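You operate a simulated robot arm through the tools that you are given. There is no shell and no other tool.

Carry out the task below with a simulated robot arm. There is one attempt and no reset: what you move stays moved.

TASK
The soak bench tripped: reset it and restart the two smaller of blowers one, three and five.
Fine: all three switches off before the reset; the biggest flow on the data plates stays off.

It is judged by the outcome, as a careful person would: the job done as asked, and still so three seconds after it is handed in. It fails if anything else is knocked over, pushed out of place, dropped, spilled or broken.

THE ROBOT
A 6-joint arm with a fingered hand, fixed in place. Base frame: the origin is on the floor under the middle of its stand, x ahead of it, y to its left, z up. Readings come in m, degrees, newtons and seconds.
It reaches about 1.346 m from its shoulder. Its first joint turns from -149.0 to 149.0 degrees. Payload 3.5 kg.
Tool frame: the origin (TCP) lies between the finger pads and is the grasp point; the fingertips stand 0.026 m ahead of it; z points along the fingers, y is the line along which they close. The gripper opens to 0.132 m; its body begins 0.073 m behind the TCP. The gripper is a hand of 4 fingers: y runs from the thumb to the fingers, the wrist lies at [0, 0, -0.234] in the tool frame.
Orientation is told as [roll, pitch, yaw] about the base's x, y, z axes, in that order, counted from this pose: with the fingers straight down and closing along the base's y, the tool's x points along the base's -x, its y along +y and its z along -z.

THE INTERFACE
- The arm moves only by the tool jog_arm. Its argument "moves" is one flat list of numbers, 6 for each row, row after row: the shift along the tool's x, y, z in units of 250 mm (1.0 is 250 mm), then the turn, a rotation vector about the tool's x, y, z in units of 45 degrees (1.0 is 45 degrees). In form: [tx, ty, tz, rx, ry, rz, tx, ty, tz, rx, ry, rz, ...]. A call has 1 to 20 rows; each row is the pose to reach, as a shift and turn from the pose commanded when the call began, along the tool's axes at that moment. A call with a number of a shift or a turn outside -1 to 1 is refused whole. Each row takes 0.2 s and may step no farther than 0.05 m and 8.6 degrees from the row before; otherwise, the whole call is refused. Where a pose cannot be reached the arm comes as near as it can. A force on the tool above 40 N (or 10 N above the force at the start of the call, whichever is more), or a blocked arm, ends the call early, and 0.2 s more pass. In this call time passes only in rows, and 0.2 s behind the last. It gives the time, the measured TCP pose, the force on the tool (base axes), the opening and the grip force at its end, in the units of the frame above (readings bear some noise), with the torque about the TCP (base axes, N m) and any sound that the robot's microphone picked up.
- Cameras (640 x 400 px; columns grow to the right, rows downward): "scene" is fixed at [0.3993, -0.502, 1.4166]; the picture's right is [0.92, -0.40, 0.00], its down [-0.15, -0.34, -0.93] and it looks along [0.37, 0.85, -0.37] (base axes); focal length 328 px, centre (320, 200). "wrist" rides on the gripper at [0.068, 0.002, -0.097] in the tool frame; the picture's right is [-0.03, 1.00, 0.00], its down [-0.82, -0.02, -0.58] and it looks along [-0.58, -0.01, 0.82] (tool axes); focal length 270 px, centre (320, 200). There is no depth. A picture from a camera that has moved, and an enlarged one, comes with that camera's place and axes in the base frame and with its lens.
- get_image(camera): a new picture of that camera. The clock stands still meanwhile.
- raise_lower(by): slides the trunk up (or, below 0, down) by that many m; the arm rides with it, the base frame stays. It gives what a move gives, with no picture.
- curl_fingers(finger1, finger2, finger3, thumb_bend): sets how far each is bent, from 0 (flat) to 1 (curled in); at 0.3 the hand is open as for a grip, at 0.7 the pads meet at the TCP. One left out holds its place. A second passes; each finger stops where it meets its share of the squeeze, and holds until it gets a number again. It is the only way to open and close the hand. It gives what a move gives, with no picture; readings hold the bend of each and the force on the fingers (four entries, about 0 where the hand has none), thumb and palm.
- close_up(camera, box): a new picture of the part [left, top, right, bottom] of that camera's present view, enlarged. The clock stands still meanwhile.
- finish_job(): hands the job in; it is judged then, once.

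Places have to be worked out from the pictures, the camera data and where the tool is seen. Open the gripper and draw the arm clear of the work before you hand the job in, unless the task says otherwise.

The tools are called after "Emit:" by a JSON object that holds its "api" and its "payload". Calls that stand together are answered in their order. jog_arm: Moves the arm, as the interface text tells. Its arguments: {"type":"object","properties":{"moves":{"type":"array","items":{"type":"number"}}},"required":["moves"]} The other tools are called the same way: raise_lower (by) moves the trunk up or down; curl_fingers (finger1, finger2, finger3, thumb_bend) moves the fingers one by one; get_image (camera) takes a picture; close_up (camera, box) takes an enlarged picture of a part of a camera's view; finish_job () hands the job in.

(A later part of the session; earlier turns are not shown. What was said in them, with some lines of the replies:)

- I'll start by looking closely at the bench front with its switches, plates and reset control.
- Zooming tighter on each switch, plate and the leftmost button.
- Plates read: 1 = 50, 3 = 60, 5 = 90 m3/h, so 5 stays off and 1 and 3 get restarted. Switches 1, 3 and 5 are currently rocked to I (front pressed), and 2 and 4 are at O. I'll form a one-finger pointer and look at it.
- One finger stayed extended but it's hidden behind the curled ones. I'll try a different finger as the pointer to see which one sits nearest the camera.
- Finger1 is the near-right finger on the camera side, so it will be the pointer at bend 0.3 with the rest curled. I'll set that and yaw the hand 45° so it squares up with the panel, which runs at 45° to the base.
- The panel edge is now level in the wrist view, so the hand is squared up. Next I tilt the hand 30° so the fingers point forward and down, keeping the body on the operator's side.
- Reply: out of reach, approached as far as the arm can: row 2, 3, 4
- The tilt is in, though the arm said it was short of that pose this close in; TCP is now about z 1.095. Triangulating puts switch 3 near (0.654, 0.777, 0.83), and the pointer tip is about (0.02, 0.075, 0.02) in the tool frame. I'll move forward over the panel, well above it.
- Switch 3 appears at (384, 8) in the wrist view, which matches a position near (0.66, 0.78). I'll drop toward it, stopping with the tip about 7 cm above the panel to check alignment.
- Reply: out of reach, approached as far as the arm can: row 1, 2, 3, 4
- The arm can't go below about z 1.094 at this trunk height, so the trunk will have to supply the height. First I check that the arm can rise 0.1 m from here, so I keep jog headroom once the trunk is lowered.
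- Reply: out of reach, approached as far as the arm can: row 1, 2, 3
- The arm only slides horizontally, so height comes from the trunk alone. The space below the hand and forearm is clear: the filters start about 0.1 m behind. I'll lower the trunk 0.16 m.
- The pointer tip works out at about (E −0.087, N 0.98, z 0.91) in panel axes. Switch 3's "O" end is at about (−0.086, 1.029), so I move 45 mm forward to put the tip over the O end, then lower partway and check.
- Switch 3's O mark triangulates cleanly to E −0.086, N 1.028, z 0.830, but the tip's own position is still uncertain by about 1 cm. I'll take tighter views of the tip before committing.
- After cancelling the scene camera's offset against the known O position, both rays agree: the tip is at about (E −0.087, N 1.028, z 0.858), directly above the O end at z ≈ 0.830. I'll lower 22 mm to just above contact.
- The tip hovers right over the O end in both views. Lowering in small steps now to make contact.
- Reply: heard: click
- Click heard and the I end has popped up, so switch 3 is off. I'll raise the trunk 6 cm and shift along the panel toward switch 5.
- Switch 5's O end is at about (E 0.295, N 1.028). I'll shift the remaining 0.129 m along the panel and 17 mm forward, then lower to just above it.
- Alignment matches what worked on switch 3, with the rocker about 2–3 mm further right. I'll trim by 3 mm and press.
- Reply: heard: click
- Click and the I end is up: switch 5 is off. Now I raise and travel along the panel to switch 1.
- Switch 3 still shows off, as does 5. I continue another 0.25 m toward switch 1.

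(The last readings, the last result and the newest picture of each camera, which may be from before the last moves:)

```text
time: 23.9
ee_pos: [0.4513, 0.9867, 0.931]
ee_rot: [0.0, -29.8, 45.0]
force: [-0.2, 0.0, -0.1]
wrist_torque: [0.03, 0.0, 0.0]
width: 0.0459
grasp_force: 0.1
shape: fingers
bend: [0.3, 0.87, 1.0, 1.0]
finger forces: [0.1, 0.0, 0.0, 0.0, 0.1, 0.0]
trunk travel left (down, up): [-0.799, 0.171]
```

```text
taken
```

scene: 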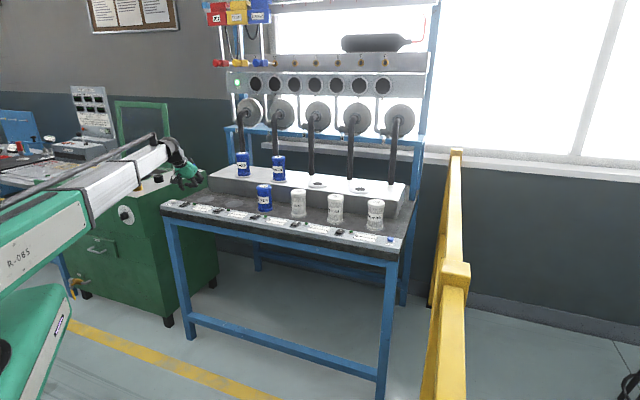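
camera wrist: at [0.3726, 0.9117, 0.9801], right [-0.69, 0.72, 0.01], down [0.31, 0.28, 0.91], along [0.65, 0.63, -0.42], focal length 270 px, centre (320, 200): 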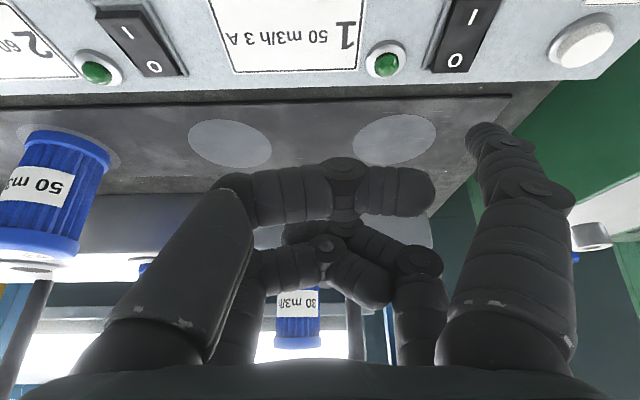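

Switch 1's O end is at (E −0.467, N 1.029), and the TOOLS button is well clear to the side. I'll trim 12 mm left and 22 mm forward, then lower to hover.

Emit:
{"api": "jog_arm", "payload": {"moves": [-0.076, 0.05, 0.044, 0, 0, 0]}}

Emit:
{"api": "raise_lower", "payload": {"by": -0.057}}

Emit:
{"api": "get_image", "payload": {"camera": "wrist"}}

Emit:
{"api": "close_up", "payload": {"camera": "scene", "box": [150, 170, 230, 220]}}

```text
time: 24.3
ee_pos: [0.4563, 1.0111, 0.9318]
ee_rot: [0.0, -29.9, 45.0]
force: [0.1, -0.2, -0.3]
wrist_torque: [0.02, 0.0, 0.0]
width: 0.0457
grasp_force: 0.0
shape: fingers
bend: [0.3, 0.87, 1.0, 1.0]
finger forces: [0.0, 0.1, 0.0, 0.0, 0.1, 0.0]
trunk travel left (down, up): [-0.799, 0.171]
```

```text
time: 25.3
ee_pos: [0.4573, 1.0122, 0.8735]
ee_rot: [0.1, -30.0, 45.1]
force: [-0.4, -0.2, -0.6]
wrist_torque: [-0.03, 0.0, 0.01]
width: 0.0458
grasp_force: 0.2
shape: fingers
bend: [0.3, 0.87, 1.0, 1.0]
finger forces: [0.1, 0.0, 0.1, 0.1, 0.0, 0.1]
trunk travel left (down, up): [-0.742, 0.228]
```

```text
taken
camera wrist: at [0.3793, 0.9362, 0.9232], right [-0.69, 0.72, 0.01], down [0.31, 0.28, 0.91], along [0.65, 0.63, -0.42], focal length 270 px, centre (320, 200)
```

wrist: 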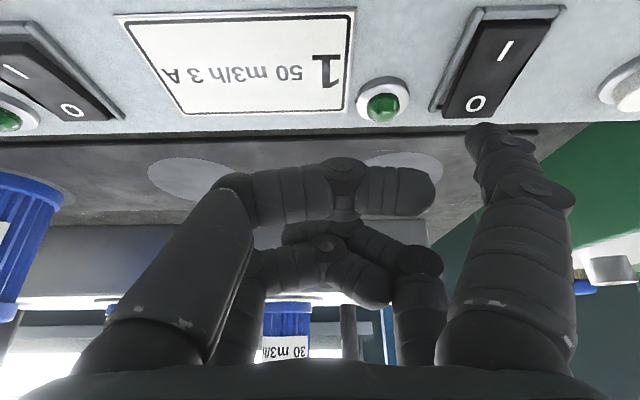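

```text
8.00 times, centred on (190, 195) of scene
camera zoom: at [0.3993, -0.502, 1.4166], right [0.92, -0.4, 0.0], down [-0.15, -0.34, -0.93], along [0.37, 0.85, -0.37], focal length 2624 px, centre (1360, 240)
```

zoom: 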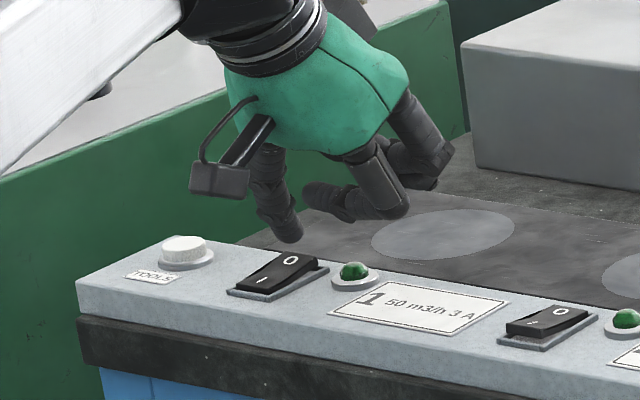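

The tip is aligned over switch 1's O end just as it was on the other two. Pressing.

Emit:
{"api": "raise_lower", "payload": {"by": -0.014}}

Emit:
{"api": "close_up", "payload": {"camera": "wrist", "box": [420, 20, 580, 140]}}

```text
time: 25.9
ee_pos: [0.4586, 1.0121, 0.8602]
ee_rot: [0.1, -30.1, 44.8]
force: [1.9, 2.1, 6.1]
wrist_torque: [0.35, 0.33, -0.24]
width: 0.0463
grasp_force: 2.8
shape: fingers
bend: [0.29, 0.87, 1.0, 1.0]
finger forces: [6.8, 0.1, 0.0, 0.0, 0.0, 0.0]
trunk travel left (down, up): [-0.728, 0.242]
heard: click
```

```text
3.33 times, centred on (500, 80) of wrist
camera zoom: at [0.3797, 0.9361, 0.9098], right [-0.69, 0.72, 0.01], down [0.31, 0.28, 0.91], along [0.65, 0.63, -0.42], focal length 901 px, centre (-280, 600)
```

zoom: 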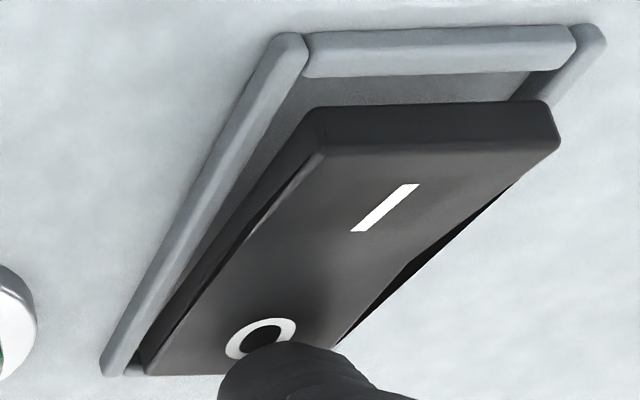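

All three switches are now off. The RESET button is near E 0.486, close to the yellow fence at E ≈ 0.68, so I'll press it with the thumb instead to keep the hand on the inner side. I raise and travel back first.

Emit:
{"api": "raise_lower", "payload": {"by": 0.09}}

Emit:
{"api": "jog_arm", "payload": {"moves": [0.0346, 0, -0.02, 0, 0, 0, 0.0693, -0.1, -0.04, 0, 0, 0, 0.0693, -0.28, -0.04, 0, 0, 0, 0.0693, -0.46, -0.04, 0, 0, 0, 0.0693, -0.64, -0.04, 0, 0, 0, 0.0693, -0.82, -0.04, 0, 0, 0, 0.0693, -1.0, -0.04, 0, 0, 0]}}

Emit:
{"api": "jog_arm", "payload": {"moves": [0, -0.16, 0, 0, 0, 0, 0, -0.33, 0, 0, 0, 0, 0, -0.5, 0, 0, 0, 0, 0, -0.67, 0, 0, 0, 0, 0, -0.84, 0, 0, 0, 0, 0, -1.0, 0, 0, 0, 0]}}

Emit:
{"api": "curl_fingers", "payload": {"finger1": 1.0, "finger2": 1.0, "finger3": 1.0, "thumb_bend": 0.3}}

Emit:
{"api": "get_image", "payload": {"camera": "wrist"}}

Emit:
{"api": "get_image", "payload": {"camera": "scene"}}

```text
time: 27.2
ee_pos: [0.4574, 1.0097, 0.9505]
ee_rot: [0.0, -29.9, 45.0]
force: [0.0, -0.8, 0.5]
wrist_torque: [0.03, 0.0, -0.03]
width: 0.046
grasp_force: 0.0
shape: fingers
bend: [0.3, 0.87, 1.0, 1.0]
finger forces: [0.0, 0.0, 0.1, 0.0, 0.1, 0.1]
trunk travel left (down, up): [-0.818, 0.152]
```

```text
time: 28.8
ee_pos: [0.6194, 0.821, 0.9498]
ee_rot: [0.0, -30.1, 45.0]
force: [-0.1, 0.2, -0.2]
wrist_torque: [-0.04, 0.0, 0.0]
width: 0.0458
grasp_force: 0.1
shape: fingers
bend: [0.3, 0.87, 1.0, 1.0]
finger forces: [0.0, 0.0, 0.0, 0.0, 0.0, 0.1]
trunk travel left (down, up): [-0.818, 0.152]
```

```text
time: 30.2
ee_pos: [0.7979, 0.6431, 0.9506]
ee_rot: [0.1, -29.9, 45.0]
force: [-0.7, 0.4, -0.8]
wrist_torque: [0.02, 0.03, 0.02]
width: 0.0459
grasp_force: 0.0
shape: fingers
bend: [0.3, 0.87, 1.0, 1.0]
finger forces: [0.0, 0.1, 0.0, 0.1, 0.0, 0.0]
trunk travel left (down, up): [-0.818, 0.152]
```

```text
time: 31.2
ee_pos: [0.7992, 0.6434, 0.9507]
ee_rot: [0.0, -30.0, 44.9]
force: [-0.1, 0.1, -0.2]
wrist_torque: [-0.02, -0.03, 0.02]
width: 0.0567
grasp_force: 0.0
shape: fingers
bend: [1.0, 0.87, 1.0, 0.3]
finger forces: [0.0, 0.0, 0.0, 0.0, 0.0, 0.1]
trunk travel left (down, up): [-0.818, 0.152]
```

```text
taken
camera wrist: at [0.721, 0.5682, 0.9991], right [-0.69, 0.72, 0.01], down [0.31, 0.28, 0.91], along [0.65, 0.63, -0.42], focal length 270 px, centre (320, 200)
```

wrist: 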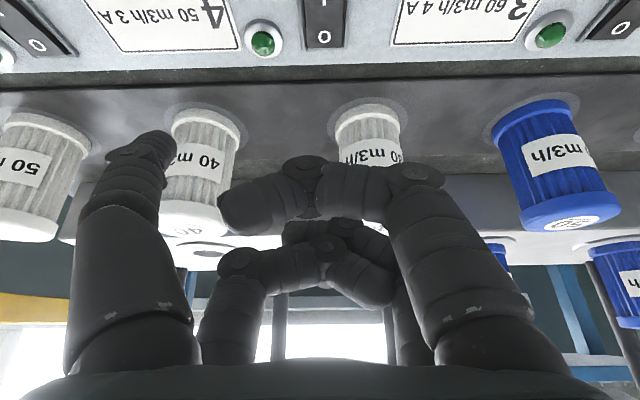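

```text
taken
```

scene: 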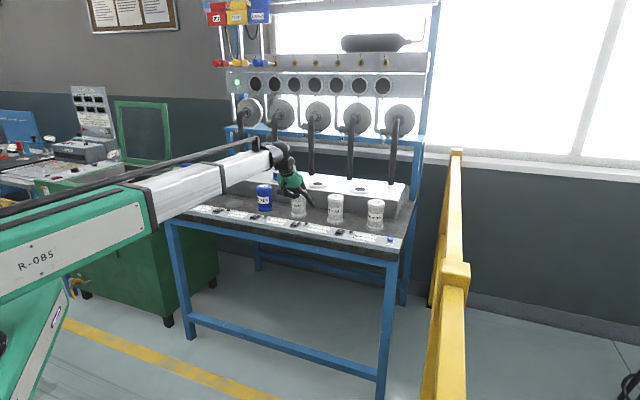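

The thumb is now the pointer, tip at roughly (0.025, −0.075, 0.02) in the tool frame. I'll move 0.25 m further toward RESET and check.

Emit:
{"api": "jog_arm", "payload": {"moves": [0, -0.16, 0, 0, 0, 0, 0, -0.33, 0, 0, 0, 0, 0, -0.5, 0, 0, 0, 0, 0, -0.67, 0, 0, 0, 0, 0, -0.84, 0, 0, 0, 0, 0, -1.0, 0, 0, 0, 0]}}

Emit:
{"api": "raise_lower", "payload": {"by": -0.04}}

Emit:
{"api": "get_image", "payload": {"camera": "wrist"}}

Emit:
{"api": "close_up", "payload": {"camera": "scene", "box": [300, 180, 410, 250]}}

```text
time: 32.6
ee_pos: [0.9729, 0.4659, 0.9499]
ee_rot: [0.0, -30.0, 45.0]
force: [-0.2, -0.6, 0.4]
wrist_torque: [0.01, 0.0, 0.0]
width: 0.0565
grasp_force: 0.1
shape: fingers
bend: [1.0, 0.87, 1.0, 0.3]
finger forces: [0.1, 0.0, 0.1, 0.0, 0.0, 0.0]
trunk travel left (down, up): [-0.818, 0.152]
```

```text
time: 33.4
ee_pos: [0.9727, 0.4665, 0.9105]
ee_rot: [0.0, -30.1, 45.0]
force: [-0.1, 1.1, 0.5]
wrist_torque: [-0.02, -0.02, 0.0]
width: 0.0568
grasp_force: 0.0
shape: fingers
bend: [1.0, 0.87, 1.0, 0.3]
finger forces: [0.0, 0.1, 0.0, 0.0, 0.1, 0.1]
trunk travel left (down, up): [-0.778, 0.192]
```

```text
taken
camera wrist: at [0.8948, 0.3912, 0.9592], right [-0.69, 0.72, 0.01], down [0.31, 0.28, 0.91], along [0.65, 0.63, -0.42], focal length 270 px, centre (320, 200)
```

wrist: 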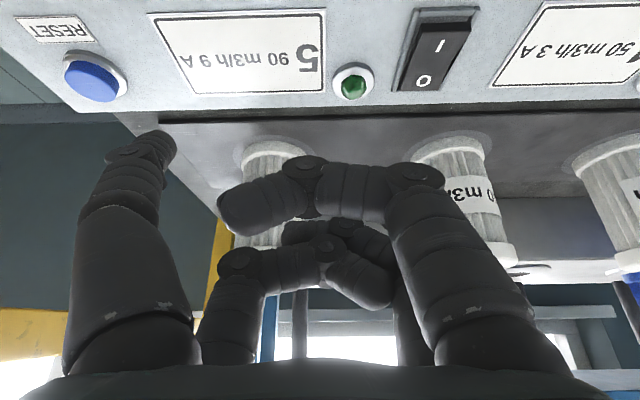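

```text
5.71 times, centred on (355, 215) of scene
camera zoom: at [0.3993, -0.502, 1.4166], right [0.92, -0.4, 0.0], down [-0.15, -0.34, -0.93], along [0.37, 0.85, -0.37], focal length 1874 px, centre (120, 114)
```

zoom: 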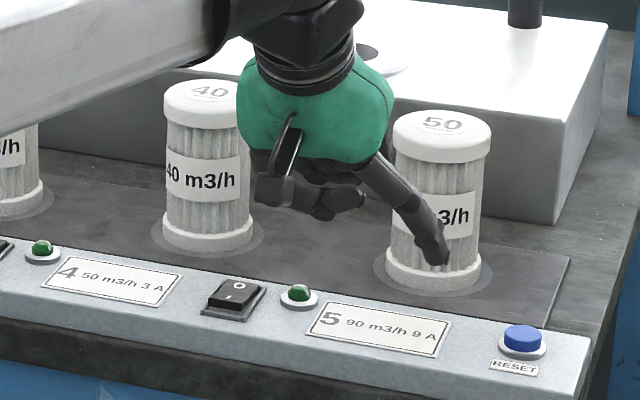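

RESET triangulates to (E 0.479, N 1.012, z ≈ 0.837). I'll shift 46 mm right and 6 mm forward, then lower 25 mm to hover over it.

Emit:
{"api": "jog_arm", "payload": {"moves": [-0.021, -0.184, 0.012, 0, 0, 0]}}

Emit:
{"api": "raise_lower", "payload": {"by": -0.025}}

Emit:
{"api": "get_image", "payload": {"camera": "wrist"}}

Emit:
{"api": "close_up", "payload": {"camera": "scene", "box": [360, 205, 424, 255]}}

```text
time: 33.8
ee_pos: [1.0099, 0.4366, 0.9103]
ee_rot: [-0.1, -29.9, 45.0]
force: [0.0, 0.4, -1.0]
wrist_torque: [-0.05, -0.04, -0.01]
width: 0.0567
grasp_force: 0.0
shape: fingers
bend: [1.0, 0.87, 1.0, 0.3]
finger forces: [0.1, 0.0, 0.1, 0.1, 0.0, 0.1]
trunk travel left (down, up): [-0.778, 0.192]
```

```text
time: 34.5
ee_pos: [1.009, 0.436, 0.8857]
ee_rot: [-0.1, -30.1, 45.0]
force: [-0.6, -0.2, 1.1]
wrist_torque: [0.02, 0.02, -0.03]
width: 0.0568
grasp_force: 0.1
shape: fingers
bend: [1.0, 0.87, 1.0, 0.3]
finger forces: [0.1, 0.0, 0.0, 0.1, 0.1, 0.1]
trunk travel left (down, up): [-0.753, 0.217]
```

```text
taken
camera wrist: at [0.9319, 0.3606, 0.9342], right [-0.69, 0.72, 0.01], down [0.31, 0.28, 0.91], along [0.65, 0.63, -0.42], focal length 270 px, centre (320, 200)
```

wrist: 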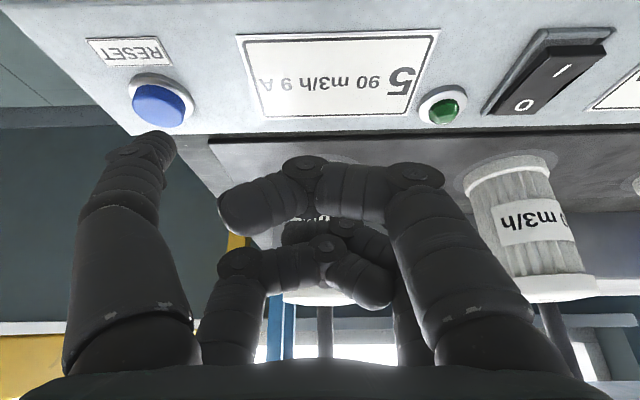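

```text
8.00 times, centred on (392, 230) of scene
camera zoom: at [0.3993, -0.502, 1.4166], right [0.92, -0.4, 0.0], down [-0.15, -0.34, -0.93], along [0.37, 0.85, -0.37], focal length 2624 px, centre (-256, -40)
```

zoom: 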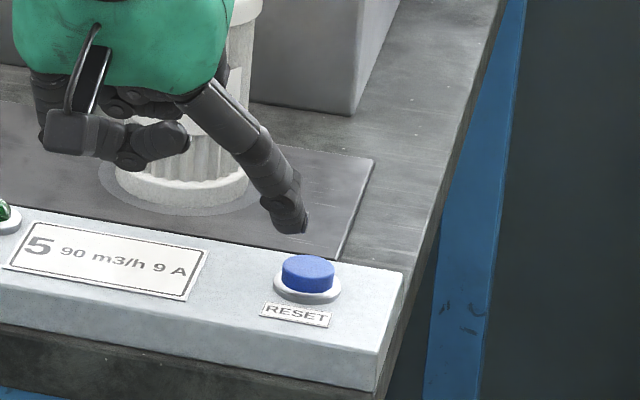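

The thumb tip looks several millimetres left of and in front of the button centre. I'll trim +5 mm along and +4 mm forward, lower 8 mm, and recheck.

Emit:
{"api": "jog_arm", "payload": {"moves": [-0.014, -0.02, 0.008, 0, 0, 0]}}

Emit:
{"api": "raise_lower", "payload": {"by": -0.009}}

Emit:
{"api": "close_up", "payload": {"camera": "wrist", "box": [80, 50, 240, 150]}}

Emit:
{"api": "close_up", "payload": {"camera": "scene", "box": [376, 220, 408, 245]}}

```text
time: 34.9
ee_pos: [1.0167, 0.4349, 0.885]
ee_rot: [-0.1, -30.0, 45.0]
force: [0.1, -0.9, -0.3]
wrist_torque: [-0.01, -0.03, 0.05]
width: 0.0571
grasp_force: 0.1
shape: fingers
bend: [1.0, 0.87, 1.0, 0.3]
finger forces: [0.0, 0.0, 0.1, 0.0, 0.0, 0.0]
trunk travel left (down, up): [-0.753, 0.217]
```

```text
time: 35.5
ee_pos: [1.0169, 0.4355, 0.8766]
ee_rot: [0.0, -30.0, 45.0]
force: [0.4, -0.2, -0.2]
wrist_torque: [0.05, -0.01, 0.01]
width: 0.0567
grasp_force: 0.0
shape: fingers
bend: [1.0, 0.87, 1.0, 0.3]
finger forces: [0.0, 0.0, 0.0, 0.1, 0.0, 0.0]
trunk travel left (down, up): [-0.744, 0.226]
```

```text
4.00 times, centred on (160, 100) of wrist
camera zoom: at [0.9384, 0.3603, 0.9252], right [-0.69, 0.72, 0.01], down [0.31, 0.28, 0.91], along [0.65, 0.63, -0.42], focal length 1081 px, centre (960, 600)
```

zoom: 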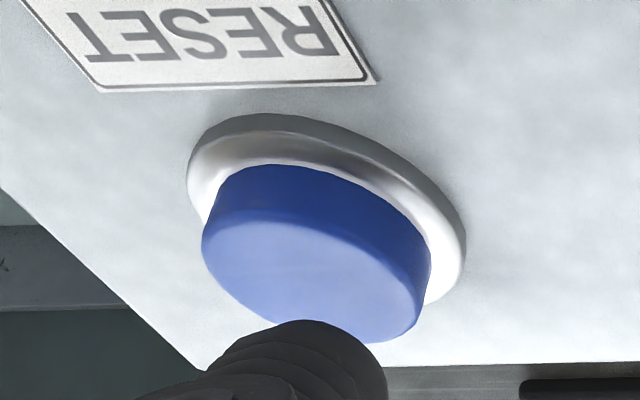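

```text
16.00 times, centred on (392, 232) of scene
camera zoom: at [0.3993, -0.502, 1.4166], right [0.92, -0.4, 0.0], down [-0.15, -0.34, -0.93], along [0.37, 0.85, -0.37], focal length 5248 px, centre (-832, -320)
```

zoom: 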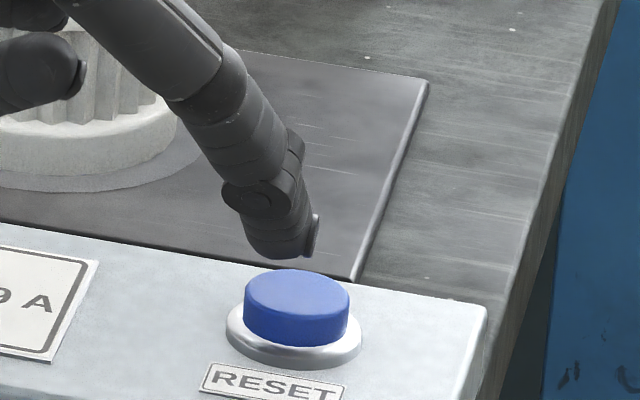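

Both views now put the thumb tip within a few millimetres of the button centre, with about a 9 mm gap. Pressing down.

Emit:
{"api": "raise_lower", "payload": {"by": -0.011}}

Emit:
{"api": "close_up", "payload": {"camera": "scene", "box": [376, 220, 408, 245]}}

```text
time: 36.1
ee_pos: [1.0163, 0.4345, 0.8654]
ee_rot: [0.0, -29.9, 45.0]
force: [-0.8, 0.3, 1.0]
wrist_torque: [-0.06, -0.07, 0.01]
width: 0.057
grasp_force: 0.6
shape: fingers
bend: [1.0, 0.87, 1.0, 0.3]
finger forces: [0.0, 0.1, 0.1, 0.1, 1.1, 0.0]
trunk travel left (down, up): [-0.733, 0.237]
heard: click
```

```text
16.00 times, centred on (392, 232) of scene
camera zoom: at [0.3993, -0.502, 1.4166], right [0.92, -0.4, 0.0], down [-0.15, -0.34, -0.93], along [0.37, 0.85, -0.37], focal length 5248 px, centre (-832, -320)
```

zoom: 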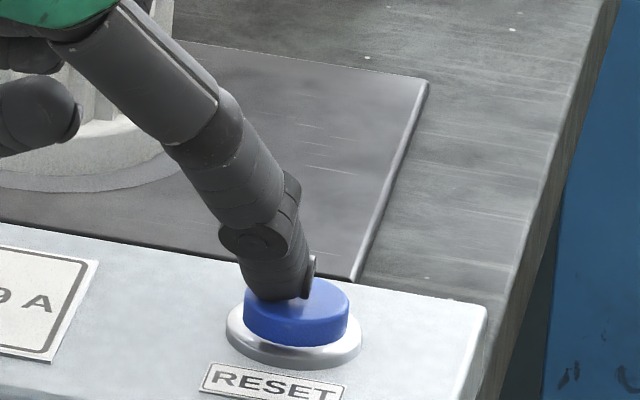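

A click came from RESET. I'll check the READY lamp and all the switches before raising.

Emit:
{"api": "close_up", "payload": {"camera": "scene", "box": [200, 50, 440, 150]}}

Emit:
{"api": "close_up", "payload": {"camera": "scene", "box": [155, 190, 285, 250]}}

Emit:
{"api": "close_up", "payload": {"camera": "scene", "box": [280, 200, 410, 260]}}

```text
2.67 times, centred on (320, 100) of scene
camera zoom: at [0.3993, -0.502, 1.4166], right [0.92, -0.4, 0.0], down [-0.15, -0.34, -0.93], along [0.37, 0.85, -0.37], focal length 875 px, centre (320, 467)
```

zoom: 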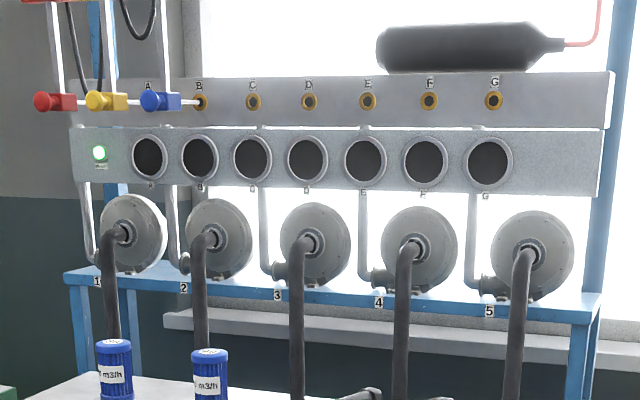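

```text
4.92 times, centred on (220, 220) of scene
camera zoom: at [0.3993, -0.502, 1.4166], right [0.92, -0.4, 0.0], down [-0.15, -0.34, -0.93], along [0.37, 0.85, -0.37], focal length 1615 px, centre (812, 102)
```

zoom: 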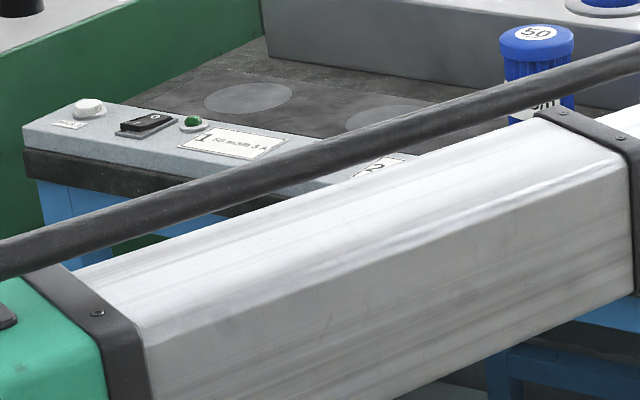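

```text
4.92 times, centred on (345, 230) of scene
camera zoom: at [0.3993, -0.502, 1.4166], right [0.92, -0.4, 0.0], down [-0.15, -0.34, -0.93], along [0.37, 0.85, -0.37], focal length 1615 px, centre (197, 52)
```

zoom: 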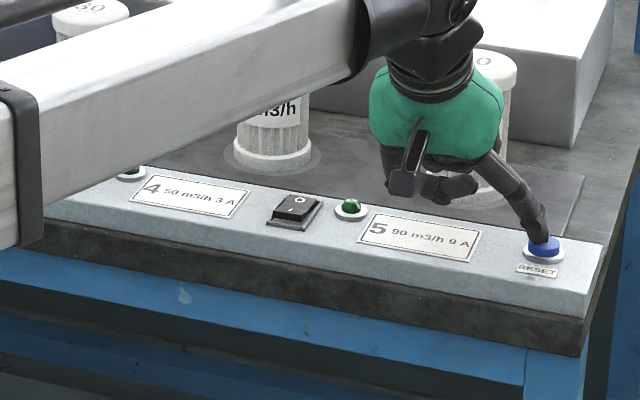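

The click came with only about 1 N of force, so I'll press 3 mm deeper to make sure the button bottoms out.

Emit:
{"api": "raise_lower", "payload": {"by": -0.003}}

Emit:
{"api": "close_up", "payload": {"camera": "scene", "box": [376, 220, 408, 245]}}

```text
time: 36.6
ee_pos: [1.0155, 0.4358, 0.8631]
ee_rot: [0.0, -30.1, 45.0]
force: [-0.3, 0.1, 3.9]
wrist_torque: [-0.2, -0.17, -0.05]
width: 0.0572
grasp_force: 1.6
shape: fingers
bend: [1.0, 0.87, 1.0, 0.3]
finger forces: [0.0, 0.1, 0.1, 0.1, 3.6, 0.0]
trunk travel left (down, up): [-0.73, 0.24]
```

```text
16.00 times, centred on (392, 232) of scene
camera zoom: at [0.3993, -0.502, 1.4166], right [0.92, -0.4, 0.0], down [-0.15, -0.34, -0.93], along [0.37, 0.85, -0.37], focal length 5248 px, centre (-832, -320)
```

zoom: 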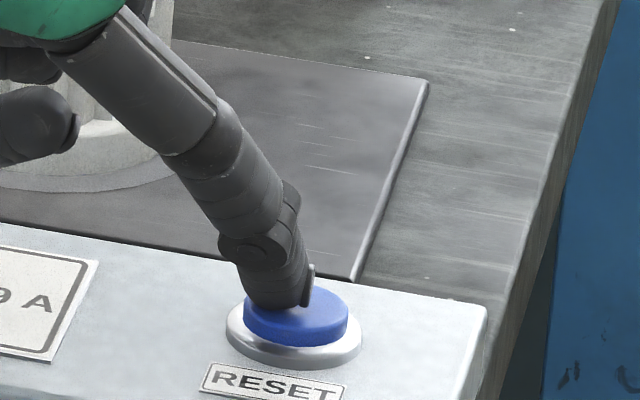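

RESET is fully down. Raising and swapping back to finger1 as the pointer, then travelling back toward switch 3.

Emit:
{"api": "raise_lower", "payload": {"by": 0.09}}

Emit:
{"api": "jog_arm", "payload": {"moves": [0.0416, 0.1, -0.024, 0, 0, 0, 0.0416, 0.28, -0.024, 0, 0, 0, 0.0416, 0.46, -0.024, 0, 0, 0, 0.0416, 0.64, -0.024, 0, 0, 0, 0.0416, 0.82, -0.024, 0, 0, 0, 0.0416, 1.0, -0.024, 0, 0, 0]}}

Emit:
{"api": "curl_fingers", "payload": {"finger1": 0.3, "finger2": 1.0, "finger3": 1.0, "thumb_bend": 1.0}}

Emit:
{"api": "jog_arm", "payload": {"moves": [0, 0.17, 0, 0, 0, 0, 0, 0.35, 0, 0, 0, 0, 0, 0.52, 0, 0, 0, 0, 0, 0.69, 0, 0, 0, 0]}}

Emit:
{"api": "get_image", "payload": {"camera": "wrist"}}

Emit:
{"api": "close_up", "payload": {"camera": "scene", "box": [300, 200, 410, 260]}}

Emit:
{"api": "close_up", "payload": {"camera": "scene", "box": [200, 50, 440, 150]}}

```text
time: 37.9
ee_pos: [1.0159, 0.4357, 0.9518]
ee_rot: [0.0, -29.8, 44.9]
force: [0.8, -0.2, -0.3]
wrist_torque: [-0.03, 0.0, 0.02]
width: 0.0567
grasp_force: 0.0
shape: fingers
bend: [1.0, 0.87, 1.0, 0.3]
finger forces: [0.1, 0.0, 0.1, 0.0, 0.1, 0.0]
trunk travel left (down, up): [-0.82, 0.15]
```

```text
time: 39.3
ee_pos: [0.8292, 0.6017, 0.9523]
ee_rot: [0.0, -30.0, 45.0]
force: [-0.3, -0.3, 0.2]
wrist_torque: [0.01, 0.01, -0.02]
width: 0.0567
grasp_force: 0.0
shape: fingers
bend: [1.0, 0.87, 1.0, 0.3]
finger forces: [0.0, 0.1, 0.0, 0.1, 0.0, 0.1]
trunk travel left (down, up): [-0.82, 0.15]
```

```text
time: 40.3
ee_pos: [0.8309, 0.6007, 0.9527]
ee_rot: [0.1, -29.9, 45.0]
force: [-0.4, 0.0, -0.3]
wrist_torque: [0.03, 0.02, 0.0]
width: 0.0456
grasp_force: 0.1
shape: fingers
bend: [0.3, 0.87, 1.0, 1.0]
finger forces: [0.0, 0.0, 0.0, 0.0, 0.1, 0.1]
trunk travel left (down, up): [-0.82, 0.15]
```

```text
time: 41.3
ee_pos: [0.7108, 0.7261, 0.9527]
ee_rot: [0.1, -29.9, 44.9]
force: [-0.2, -0.8, 0.6]
wrist_torque: [0.0, -0.02, -0.01]
width: 0.0455
grasp_force: 0.0
shape: fingers
bend: [0.3, 0.87, 1.0, 1.0]
finger forces: [0.0, 0.1, 0.0, 0.0, 0.1, 0.0]
trunk travel left (down, up): [-0.82, 0.15]
```

```text
taken
camera wrist: at [0.6325, 0.6509, 1.0011], right [-0.69, 0.72, 0.01], down [0.31, 0.28, 0.91], along [0.65, 0.63, -0.42], focal length 270 px, centre (320, 200)
```

wrist: 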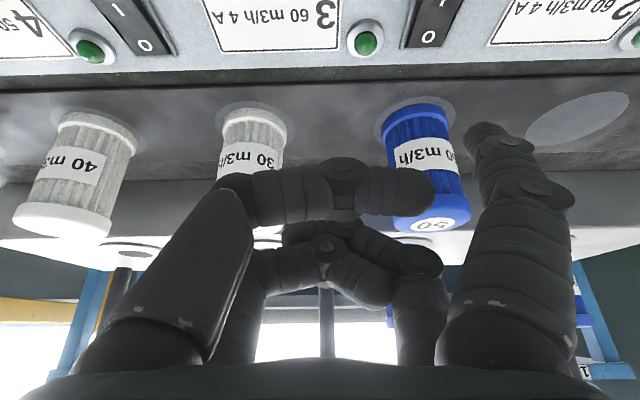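

```text
5.82 times, centred on (355, 230) of scene
camera zoom: at [0.3993, -0.502, 1.4166], right [0.92, -0.4, 0.0], down [-0.15, -0.34, -0.93], along [0.37, 0.85, -0.37], focal length 1908 px, centre (116, 26)
```

zoom: 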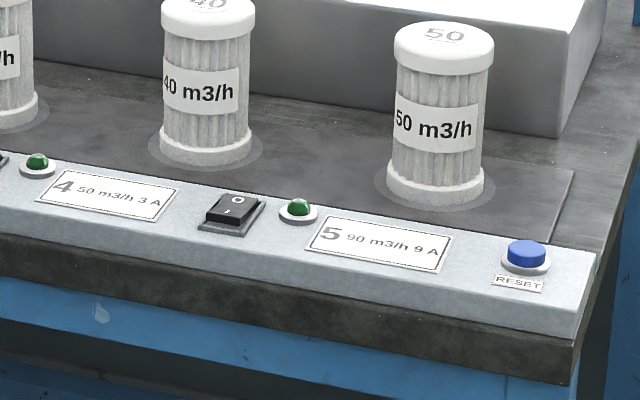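

```text
2.67 times, centred on (320, 100) of scene
camera zoom: at [0.3993, -0.502, 1.4166], right [0.92, -0.4, 0.0], down [-0.15, -0.34, -0.93], along [0.37, 0.85, -0.37], focal length 875 px, centre (320, 467)
```

zoom: 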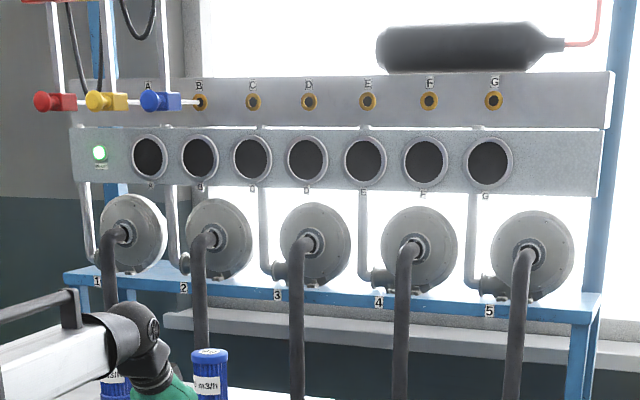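

Switch 5 stays off. TCP is at E −0.011, N 1.016, lined up for switch 3's I end. I'll trim 3 mm back, lower to hover and check.

Emit:
{"api": "jog_arm", "payload": {"moves": [0.0104, 0, -0.006, 0, 0, 0]}}

Emit:
{"api": "raise_lower", "payload": {"by": -0.074}}

Emit:
{"api": "close_up", "payload": {"camera": "wrist", "box": [400, 20, 592, 140]}}

Emit:
{"api": "close_up", "payload": {"camera": "scene", "box": [248, 195, 280, 225]}}

```text
time: 41.7
ee_pos: [0.7072, 0.723, 0.9526]
ee_rot: [-0.1, -29.9, 45.1]
force: [0.6, -0.5, 0.2]
wrist_torque: [0.01, -0.03, -0.01]
width: 0.0455
grasp_force: 0.0
shape: fingers
bend: [0.3, 0.87, 1.0, 1.0]
finger forces: [0.1, 0.1, 0.0, 0.1, 0.1, 0.1]
trunk travel left (down, up): [-0.82, 0.15]
```

```text
time: 42.8
ee_pos: [0.7072, 0.7241, 0.8773]
ee_rot: [0.0, -30.0, 45.0]
force: [0.1, 0.2, -0.2]
wrist_torque: [-0.01, -0.01, 0.03]
width: 0.0455
grasp_force: 0.1
shape: fingers
bend: [0.3, 0.87, 1.0, 1.0]
finger forces: [0.0, 0.0, 0.1, 0.0, 0.1, 0.0]
trunk travel left (down, up): [-0.746, 0.224]
```

```text
3.33 times, centred on (496, 80) of wrist
camera zoom: at [0.6299, 0.6488, 0.9272], right [-0.69, 0.72, 0.01], down [0.31, 0.28, 0.91], along [0.65, 0.63, -0.42], focal length 901 px, centre (-267, 600)
```

zoom: 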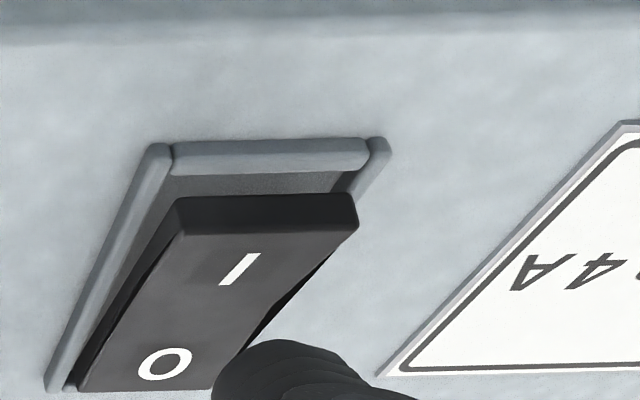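

```text
13.33 times, centred on (264, 210) of scene
camera zoom: at [0.3993, -0.502, 1.4166], right [0.92, -0.4, 0.0], down [-0.15, -0.34, -0.93], along [0.37, 0.85, -0.37], focal length 4373 px, centre (1067, 67)
```

zoom: 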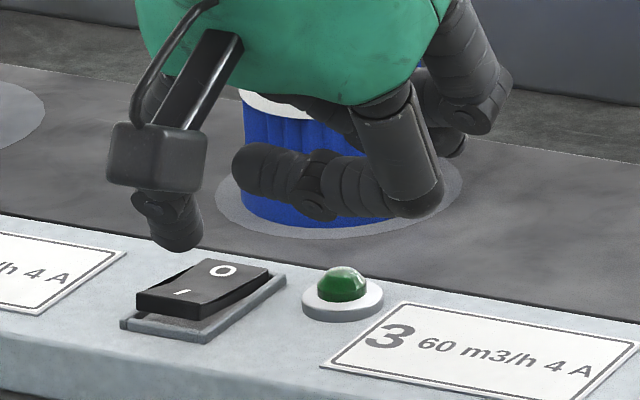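

The tip is close to the I mark; I'll trim 3 mm toward the front and 2 mm along the panel for better leverage, then press.

Emit:
{"api": "jog_arm", "payload": {"moves": [0.0104, -0.008, -0.006, 0, 0, 0]}}

Emit:
{"api": "raise_lower", "payload": {"by": -0.015}}

Emit:
{"api": "close_up", "payload": {"camera": "wrist", "box": [400, 20, 592, 140]}}

Emit:
{"api": "close_up", "payload": {"camera": "scene", "box": [248, 195, 280, 225]}}

```text
time: 43.2
ee_pos: [0.7076, 0.7206, 0.8783]
ee_rot: [0.0, -30.0, 45.0]
force: [-0.6, 0.3, -0.5]
wrist_torque: [-0.05, 0.02, 0.01]
width: 0.0455
grasp_force: 0.1
shape: fingers
bend: [0.3, 0.87, 1.0, 1.0]
finger forces: [0.0, 0.0, 0.0, 0.0, 0.0, 0.0]
trunk travel left (down, up): [-0.746, 0.224]
```

```text
time: 43.8
ee_pos: [0.7078, 0.7209, 0.864]
ee_rot: [0.1, -30.0, 45.0]
force: [-0.6, 0.9, -0.1]
wrist_torque: [-0.03, -0.03, -0.03]
width: 0.0456
grasp_force: 0.1
shape: fingers
bend: [0.3, 0.87, 1.0, 1.0]
finger forces: [0.0, 0.1, 0.1, 0.0, 0.1, 0.0]
trunk travel left (down, up): [-0.731, 0.239]
heard: click
```

```text
3.33 times, centred on (496, 80) of wrist
camera zoom: at [0.6293, 0.6452, 0.9122], right [-0.69, 0.72, 0.01], down [0.31, 0.28, 0.91], along [0.65, 0.63, -0.42], focal length 901 px, centre (-267, 600)
```

zoom: 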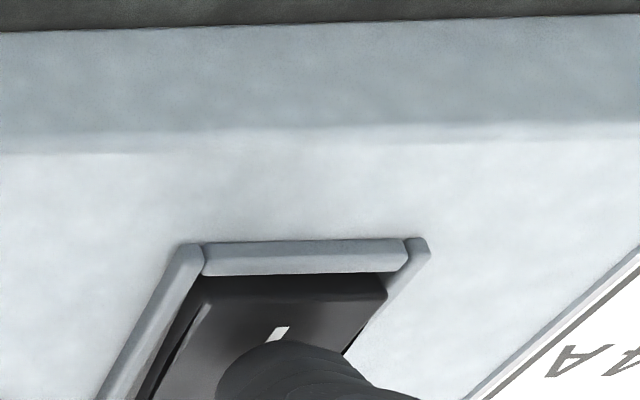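

```text
13.33 times, centred on (264, 210) of scene
camera zoom: at [0.3993, -0.502, 1.4166], right [0.92, -0.4, 0.0], down [-0.15, -0.34, -0.93], along [0.37, 0.85, -0.37], focal length 4373 px, centre (1067, 67)
```

zoom: 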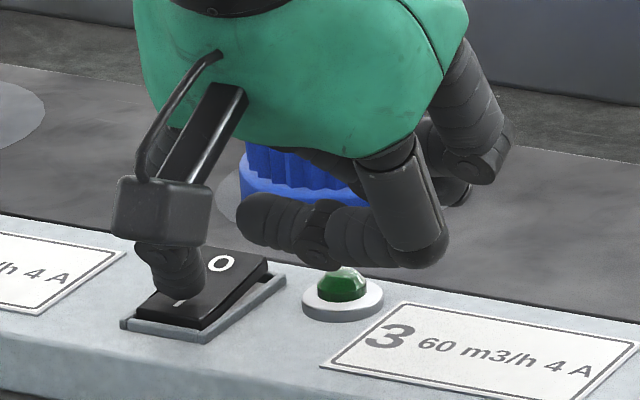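

Click, and the rocker has tipped to I. I'll raise and check its state and lamp.

Emit:
{"api": "raise_lower", "payload": {"by": 0.09}}

Emit:
{"api": "close_up", "payload": {"camera": "scene", "box": [240, 195, 304, 235]}}

Emit:
{"api": "close_up", "payload": {"camera": "scene", "box": [200, 50, 440, 150]}}

Emit:
{"api": "get_image", "payload": {"camera": "wrist"}}

```text
time: 45.1
ee_pos: [0.707, 0.7206, 0.9535]
ee_rot: [-0.1, -30.1, 45.0]
force: [-0.6, -0.1, 0.0]
wrist_torque: [-0.01, 0.0, 0.02]
width: 0.0459
grasp_force: 0.1
shape: fingers
bend: [0.3, 0.87, 1.0, 1.0]
finger forces: [0.1, 0.0, 0.0, 0.0, 0.0, 0.1]
trunk travel left (down, up): [-0.821, 0.149]
```

```text
10.00 times, centred on (272, 215) of scene
camera zoom: at [0.3993, -0.502, 1.4166], right [0.92, -0.4, 0.0], down [-0.15, -0.34, -0.93], along [0.37, 0.85, -0.37], focal length 3280 px, centre (800, 50)
```

zoom: 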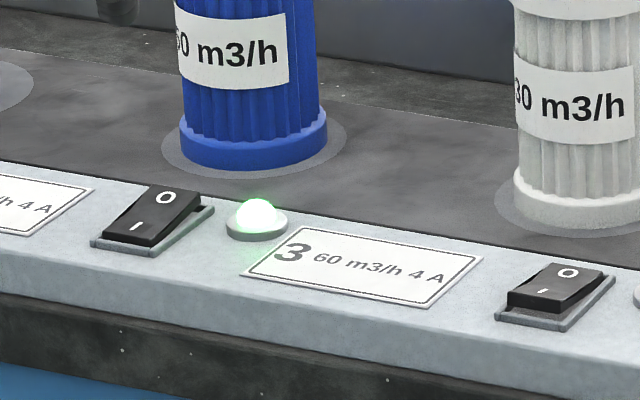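

```text
2.67 times, centred on (320, 100) of scene
camera zoom: at [0.3993, -0.502, 1.4166], right [0.92, -0.4, 0.0], down [-0.15, -0.34, -0.93], along [0.37, 0.85, -0.37], focal length 875 px, centre (320, 467)
```

zoom: 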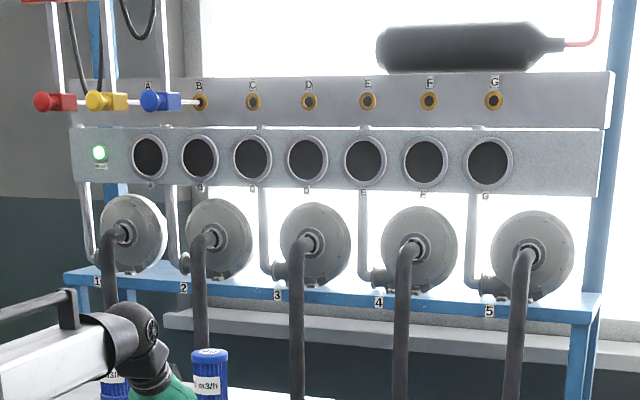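

```text
taken
camera wrist: at [0.6294, 0.6453, 1.0021], right [-0.69, 0.72, 0.01], down [0.31, 0.28, 0.91], along [0.65, 0.63, -0.42], focal length 270 px, centre (320, 200)
```

wrist: 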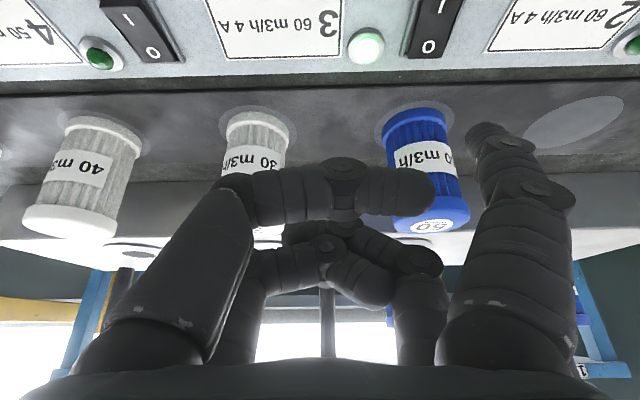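

Lamp 3 is lit, so the reset took and blower 3 is running. I'll shift 0.381 m along the panel to switch 1's I end.

Emit:
{"api": "jog_arm", "payload": {"moves": [0, 0.16, 0, 0, 0, 0, 0, 0.33, 0, 0, 0, 0, 0, 0.5, 0, 0, 0, 0, 0, 0.67, 0, 0, 0, 0, 0, 0.84, 0, 0, 0, 0, 0, 1.0, 0, 0, 0, 0]}}

Emit:
{"api": "jog_arm", "payload": {"moves": [0, 0.175, 0, 0, 0, 0, 0, 0.35, 0, 0, 0, 0, 0, 0.524, 0, 0, 0, 0]}}

Emit:
{"api": "raise_lower", "payload": {"by": -0.074}}

Emit:
{"api": "get_image", "payload": {"camera": "wrist"}}

Emit:
{"api": "close_up", "payload": {"camera": "scene", "box": [160, 180, 208, 216]}}

```text
time: 46.5
ee_pos: [0.5309, 0.8964, 0.9532]
ee_rot: [0.0, -30.0, 45.0]
force: [0.3, 0.3, 0.6]
wrist_torque: [0.01, -0.02, -0.01]
width: 0.0457
grasp_force: 0.0
shape: fingers
bend: [0.3, 0.87, 1.0, 1.0]
finger forces: [0.0, 0.0, 0.1, 0.0, 0.0, 0.0]
trunk travel left (down, up): [-0.821, 0.149]
```

```text
time: 47.3
ee_pos: [0.4399, 0.9912, 0.9529]
ee_rot: [0.0, -29.8, 45.0]
force: [-0.9, 0.1, 0.7]
wrist_torque: [0.0, 0.0, 0.0]
width: 0.0458
grasp_force: 0.0
shape: fingers
bend: [0.3, 0.87, 1.0, 1.0]
finger forces: [0.1, 0.0, 0.1, 0.0, 0.0, 0.0]
trunk travel left (down, up): [-0.821, 0.149]
```

```text
time: 48.4
ee_pos: [0.4388, 0.9904, 0.8804]
ee_rot: [0.0, -30.1, 45.1]
force: [-0.9, -0.8, -0.2]
wrist_torque: [0.0, 0.0, 0.02]
width: 0.046
grasp_force: 0.0
shape: fingers
bend: [0.3, 0.87, 1.0, 1.0]
finger forces: [0.1, 0.0, 0.1, 0.0, 0.0, 0.1]
trunk travel left (down, up): [-0.747, 0.223]
```

```text
taken
camera wrist: at [0.3617, 0.9155, 0.9282], right [-0.69, 0.72, 0.01], down [0.31, 0.28, 0.91], along [0.65, 0.63, -0.42], focal length 270 px, centre (320, 200)
```

wrist: 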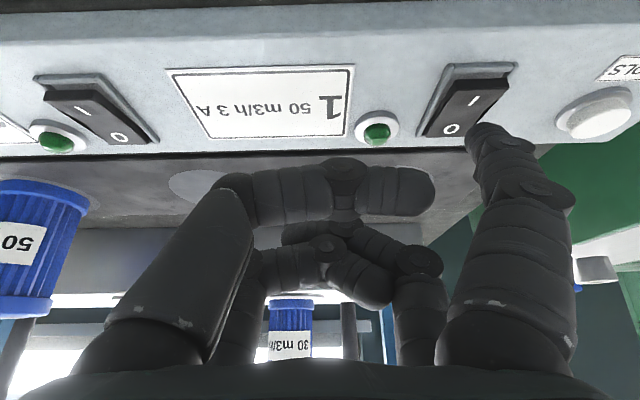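

```text
11.11 times, centred on (184, 198) of scene
camera zoom: at [0.3993, -0.502, 1.4166], right [0.92, -0.4, 0.0], down [-0.15, -0.34, -0.93], along [0.37, 0.85, -0.37], focal length 3644 px, centre (1831, 222)
```

zoom: 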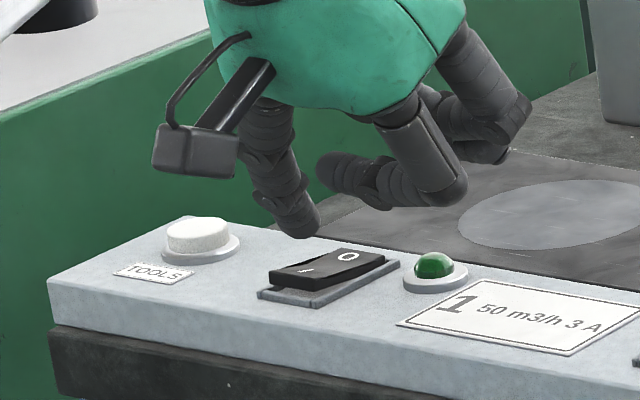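

Alignment matches the press that worked on switch 3. Pressing switch 1's I end now.

Emit:
{"api": "raise_lower", "payload": {"by": -0.016}}

Emit:
{"api": "close_up", "payload": {"camera": "scene", "box": [160, 180, 208, 216]}}

```text
time: 49.0
ee_pos: [0.4392, 0.9899, 0.8628]
ee_rot: [-0.1, -29.9, 45.0]
force: [0.4, -0.2, -0.8]
wrist_torque: [0.0, 0.04, 0.02]
width: 0.0457
grasp_force: 0.1
shape: fingers
bend: [0.3, 0.87, 1.0, 1.0]
finger forces: [0.0, 0.1, 0.1, 0.0, 0.1, 0.1]
trunk travel left (down, up): [-0.731, 0.239]
heard: click
```

```text
11.11 times, centred on (184, 198) of scene
camera zoom: at [0.3993, -0.502, 1.4166], right [0.92, -0.4, 0.0], down [-0.15, -0.34, -0.93], along [0.37, 0.85, -0.37], focal length 3644 px, centre (1831, 222)
```

zoom: 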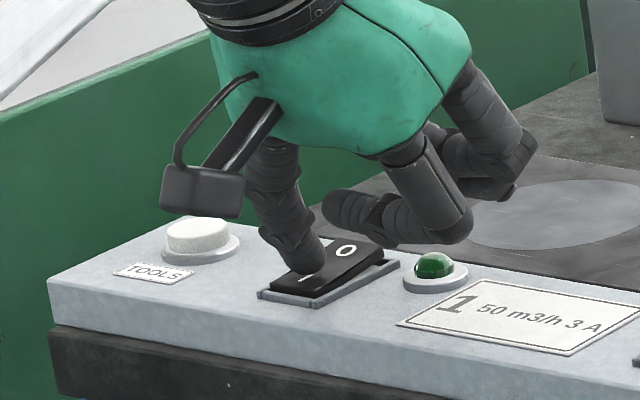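

Click again, and rocker 1 has tipped to I. I'll raise clear and check the lamps.

Emit:
{"api": "raise_lower", "payload": {"by": 0.15}}

Emit:
{"api": "close_up", "payload": {"camera": "scene", "box": [155, 180, 285, 250]}}

Emit:
{"api": "close_up", "payload": {"camera": "scene", "box": [280, 180, 410, 260]}}

Emit:
{"api": "close_up", "payload": {"camera": "scene", "box": [200, 50, 440, 150]}}

```text
time: 50.8
ee_pos: [0.4393, 0.9917, 1.0128]
ee_rot: [-0.1, -30.0, 45.1]
force: [-0.5, 0.1, -0.6]
wrist_torque: [0.02, -0.03, 0.0]
width: 0.0457
grasp_force: 0.0
shape: fingers
bend: [0.3, 0.87, 1.0, 1.0]
finger forces: [0.0, 0.0, 0.1, 0.0, 0.0, 0.1]
trunk travel left (down, up): [-0.881, 0.089]
```

```text
4.92 times, centred on (220, 215) of scene
camera zoom: at [0.3993, -0.502, 1.4166], right [0.92, -0.4, 0.0], down [-0.15, -0.34, -0.93], along [0.37, 0.85, -0.37], focal length 1615 px, centre (812, 126)
```

zoom: 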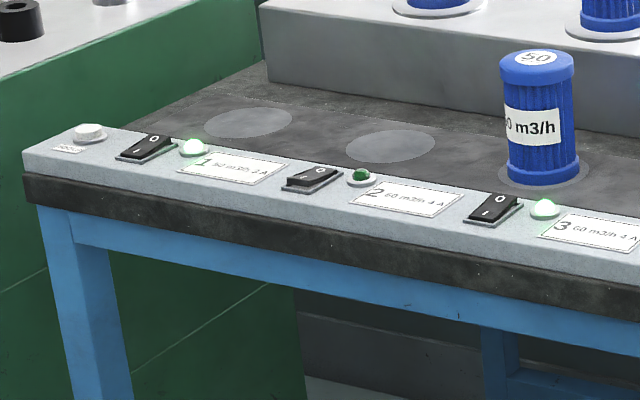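

```text
4.92 times, centred on (345, 220) of scene
camera zoom: at [0.3993, -0.502, 1.4166], right [0.92, -0.4, 0.0], down [-0.15, -0.34, -0.93], along [0.37, 0.85, -0.37], focal length 1615 px, centre (197, 102)
```

zoom: 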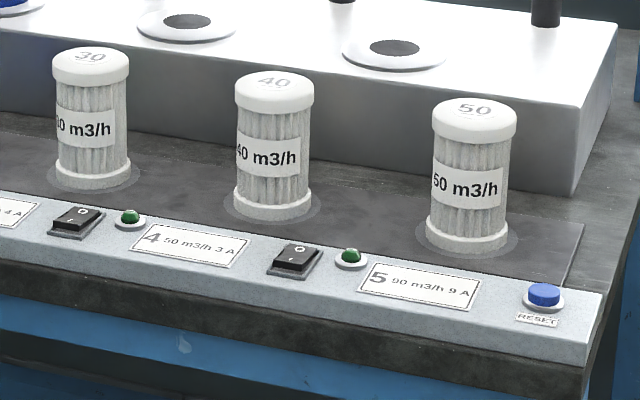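

```text
2.67 times, centred on (320, 100) of scene
camera zoom: at [0.3993, -0.502, 1.4166], right [0.92, -0.4, 0.0], down [-0.15, -0.34, -0.93], along [0.37, 0.85, -0.37], focal length 875 px, centre (320, 467)
```

zoom: 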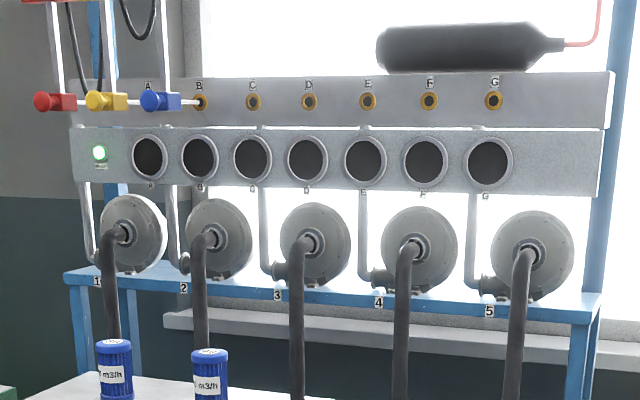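

Lamps 1 and 3 are lit; 2, 4 and 5 are off. I'll draw the arm back from the bench and open the hand, then do a last check that nothing trips again.

Emit:
{"api": "jog_arm", "payload": {"moves": [0.1386, 0, -0.08, 0, 0, 0, 0.277, 0, -0.16, 0, 0, 0, 0.4157, 0, -0.24, 0, 0, 0, 0.5543, 0, -0.32, 0, 0, 0, 0.693, 0, -0.4, 0, 0, 0, 0.693, -0.18, -0.4, 0, 0, 0, 0.693, -0.36, -0.4, 0, 0, 0, 0.693, -0.54, -0.4, 0, 0, 0]}}

Emit:
{"api": "curl_fingers", "payload": {"finger1": 0.3, "finger2": 0.3, "finger3": 0.3, "thumb_bend": 0.3}}

Emit:
{"api": "raise_lower", "payload": {"by": 0.08}}

Emit:
{"api": "get_image", "payload": {"camera": "scene"}}

Emit:
{"api": "close_up", "payload": {"camera": "scene", "box": [155, 180, 285, 250]}}

Emit:
{"api": "close_up", "payload": {"camera": "scene", "box": [280, 180, 410, 260]}}

```text
time: 52.6
ee_pos: [0.396, 0.7532, 1.0131]
ee_rot: [0.0, -30.0, 45.1]
force: [0.3, -0.1, 0.0]
wrist_torque: [0.02, -0.01, 0.02]
width: 0.046
grasp_force: 0.0
shape: fingers
bend: [0.3, 0.87, 1.0, 1.0]
finger forces: [0.0, 0.1, 0.0, 0.0, 0.0, 0.0]
trunk travel left (down, up): [-0.881, 0.089]
```

```text
time: 53.6
ee_pos: [0.3961, 0.7539, 1.012]
ee_rot: [0.0, -29.9, 45.0]
force: [-0.8, 0.3, 1.0]
wrist_torque: [-0.02, -0.02, 0.02]
width: 0.1331
grasp_force: 0.0
shape: fingers
bend: [0.3, 0.3, 0.3, 0.3]
finger forces: [0.0, 0.1, 0.0, 0.1, 0.1, 0.0]
trunk travel left (down, up): [-0.881, 0.089]
```

```text
time: 54.7
ee_pos: [0.3967, 0.754, 1.0934]
ee_rot: [0.1, -30.0, 45.1]
force: [0.4, 0.0, -0.1]
wrist_torque: [0.0, 0.03, -0.01]
width: 0.1331
grasp_force: 0.1
shape: fingers
bend: [0.3, 0.3, 0.3, 0.3]
finger forces: [0.0, 0.0, 0.0, 0.1, 0.1, 0.1]
trunk travel left (down, up): [-0.961, 0.009]
```

```text
taken
```

scene: 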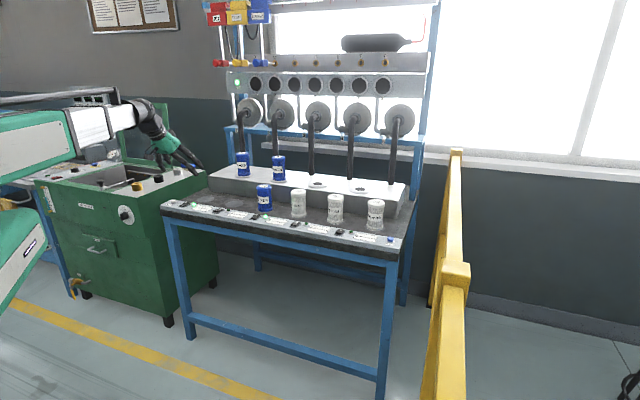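

```text
4.92 times, centred on (220, 215) of scene
camera zoom: at [0.3993, -0.502, 1.4166], right [0.92, -0.4, 0.0], down [-0.15, -0.34, -0.93], along [0.37, 0.85, -0.37], focal length 1615 px, centre (812, 126)
```

zoom: 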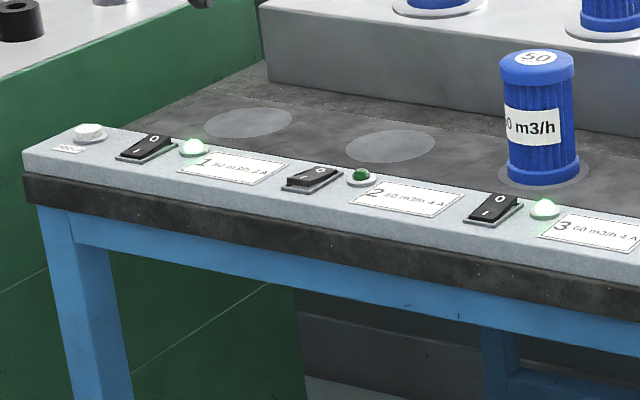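

```text
4.92 times, centred on (345, 220) of scene
camera zoom: at [0.3993, -0.502, 1.4166], right [0.92, -0.4, 0.0], down [-0.15, -0.34, -0.93], along [0.37, 0.85, -0.37], focal length 1615 px, centre (197, 102)
```

zoom: 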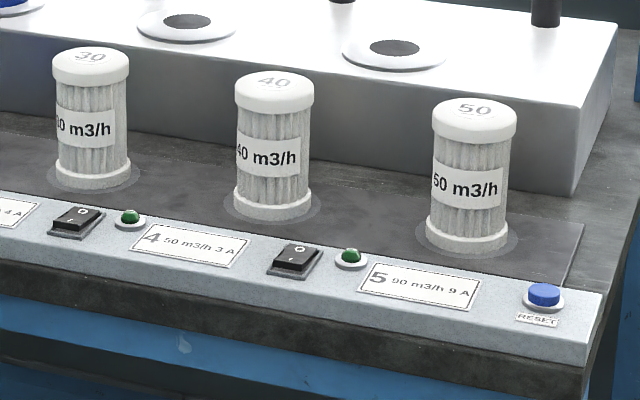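

Nearly four seconds after the arm pulled up off the bench, lamps 1 and 3 are still lit, 2, 4 and 5 are off, and nothing has been disturbed. The arm is clear with the hand open, so I'm handing the job in.

Emit:
{"api": "finish_job", "payload": {}}

```text
The job is handed in.
```

The soak bench is reset and blowers 1 and 3 are running again; blower 5 stays off.

- **Choice of blowers:** the data plates read 50 m3/h for blower 1, 60 for blower 3 and 90 for blower 5, so 5 was the one to leave off.
- **Order:** I switched 1, 3 and 5 off first, then pressed RESET, then switched 3 and 1 back on. Each press gave a click.
- **State at hand-in:** lamps 1 and 3 were lit about four seconds after I lifted clear of the panel. Blowers 2 and 4 were never touched and are still off, and nothing on the bench was moved.

The arm is drawn back with the hand open.
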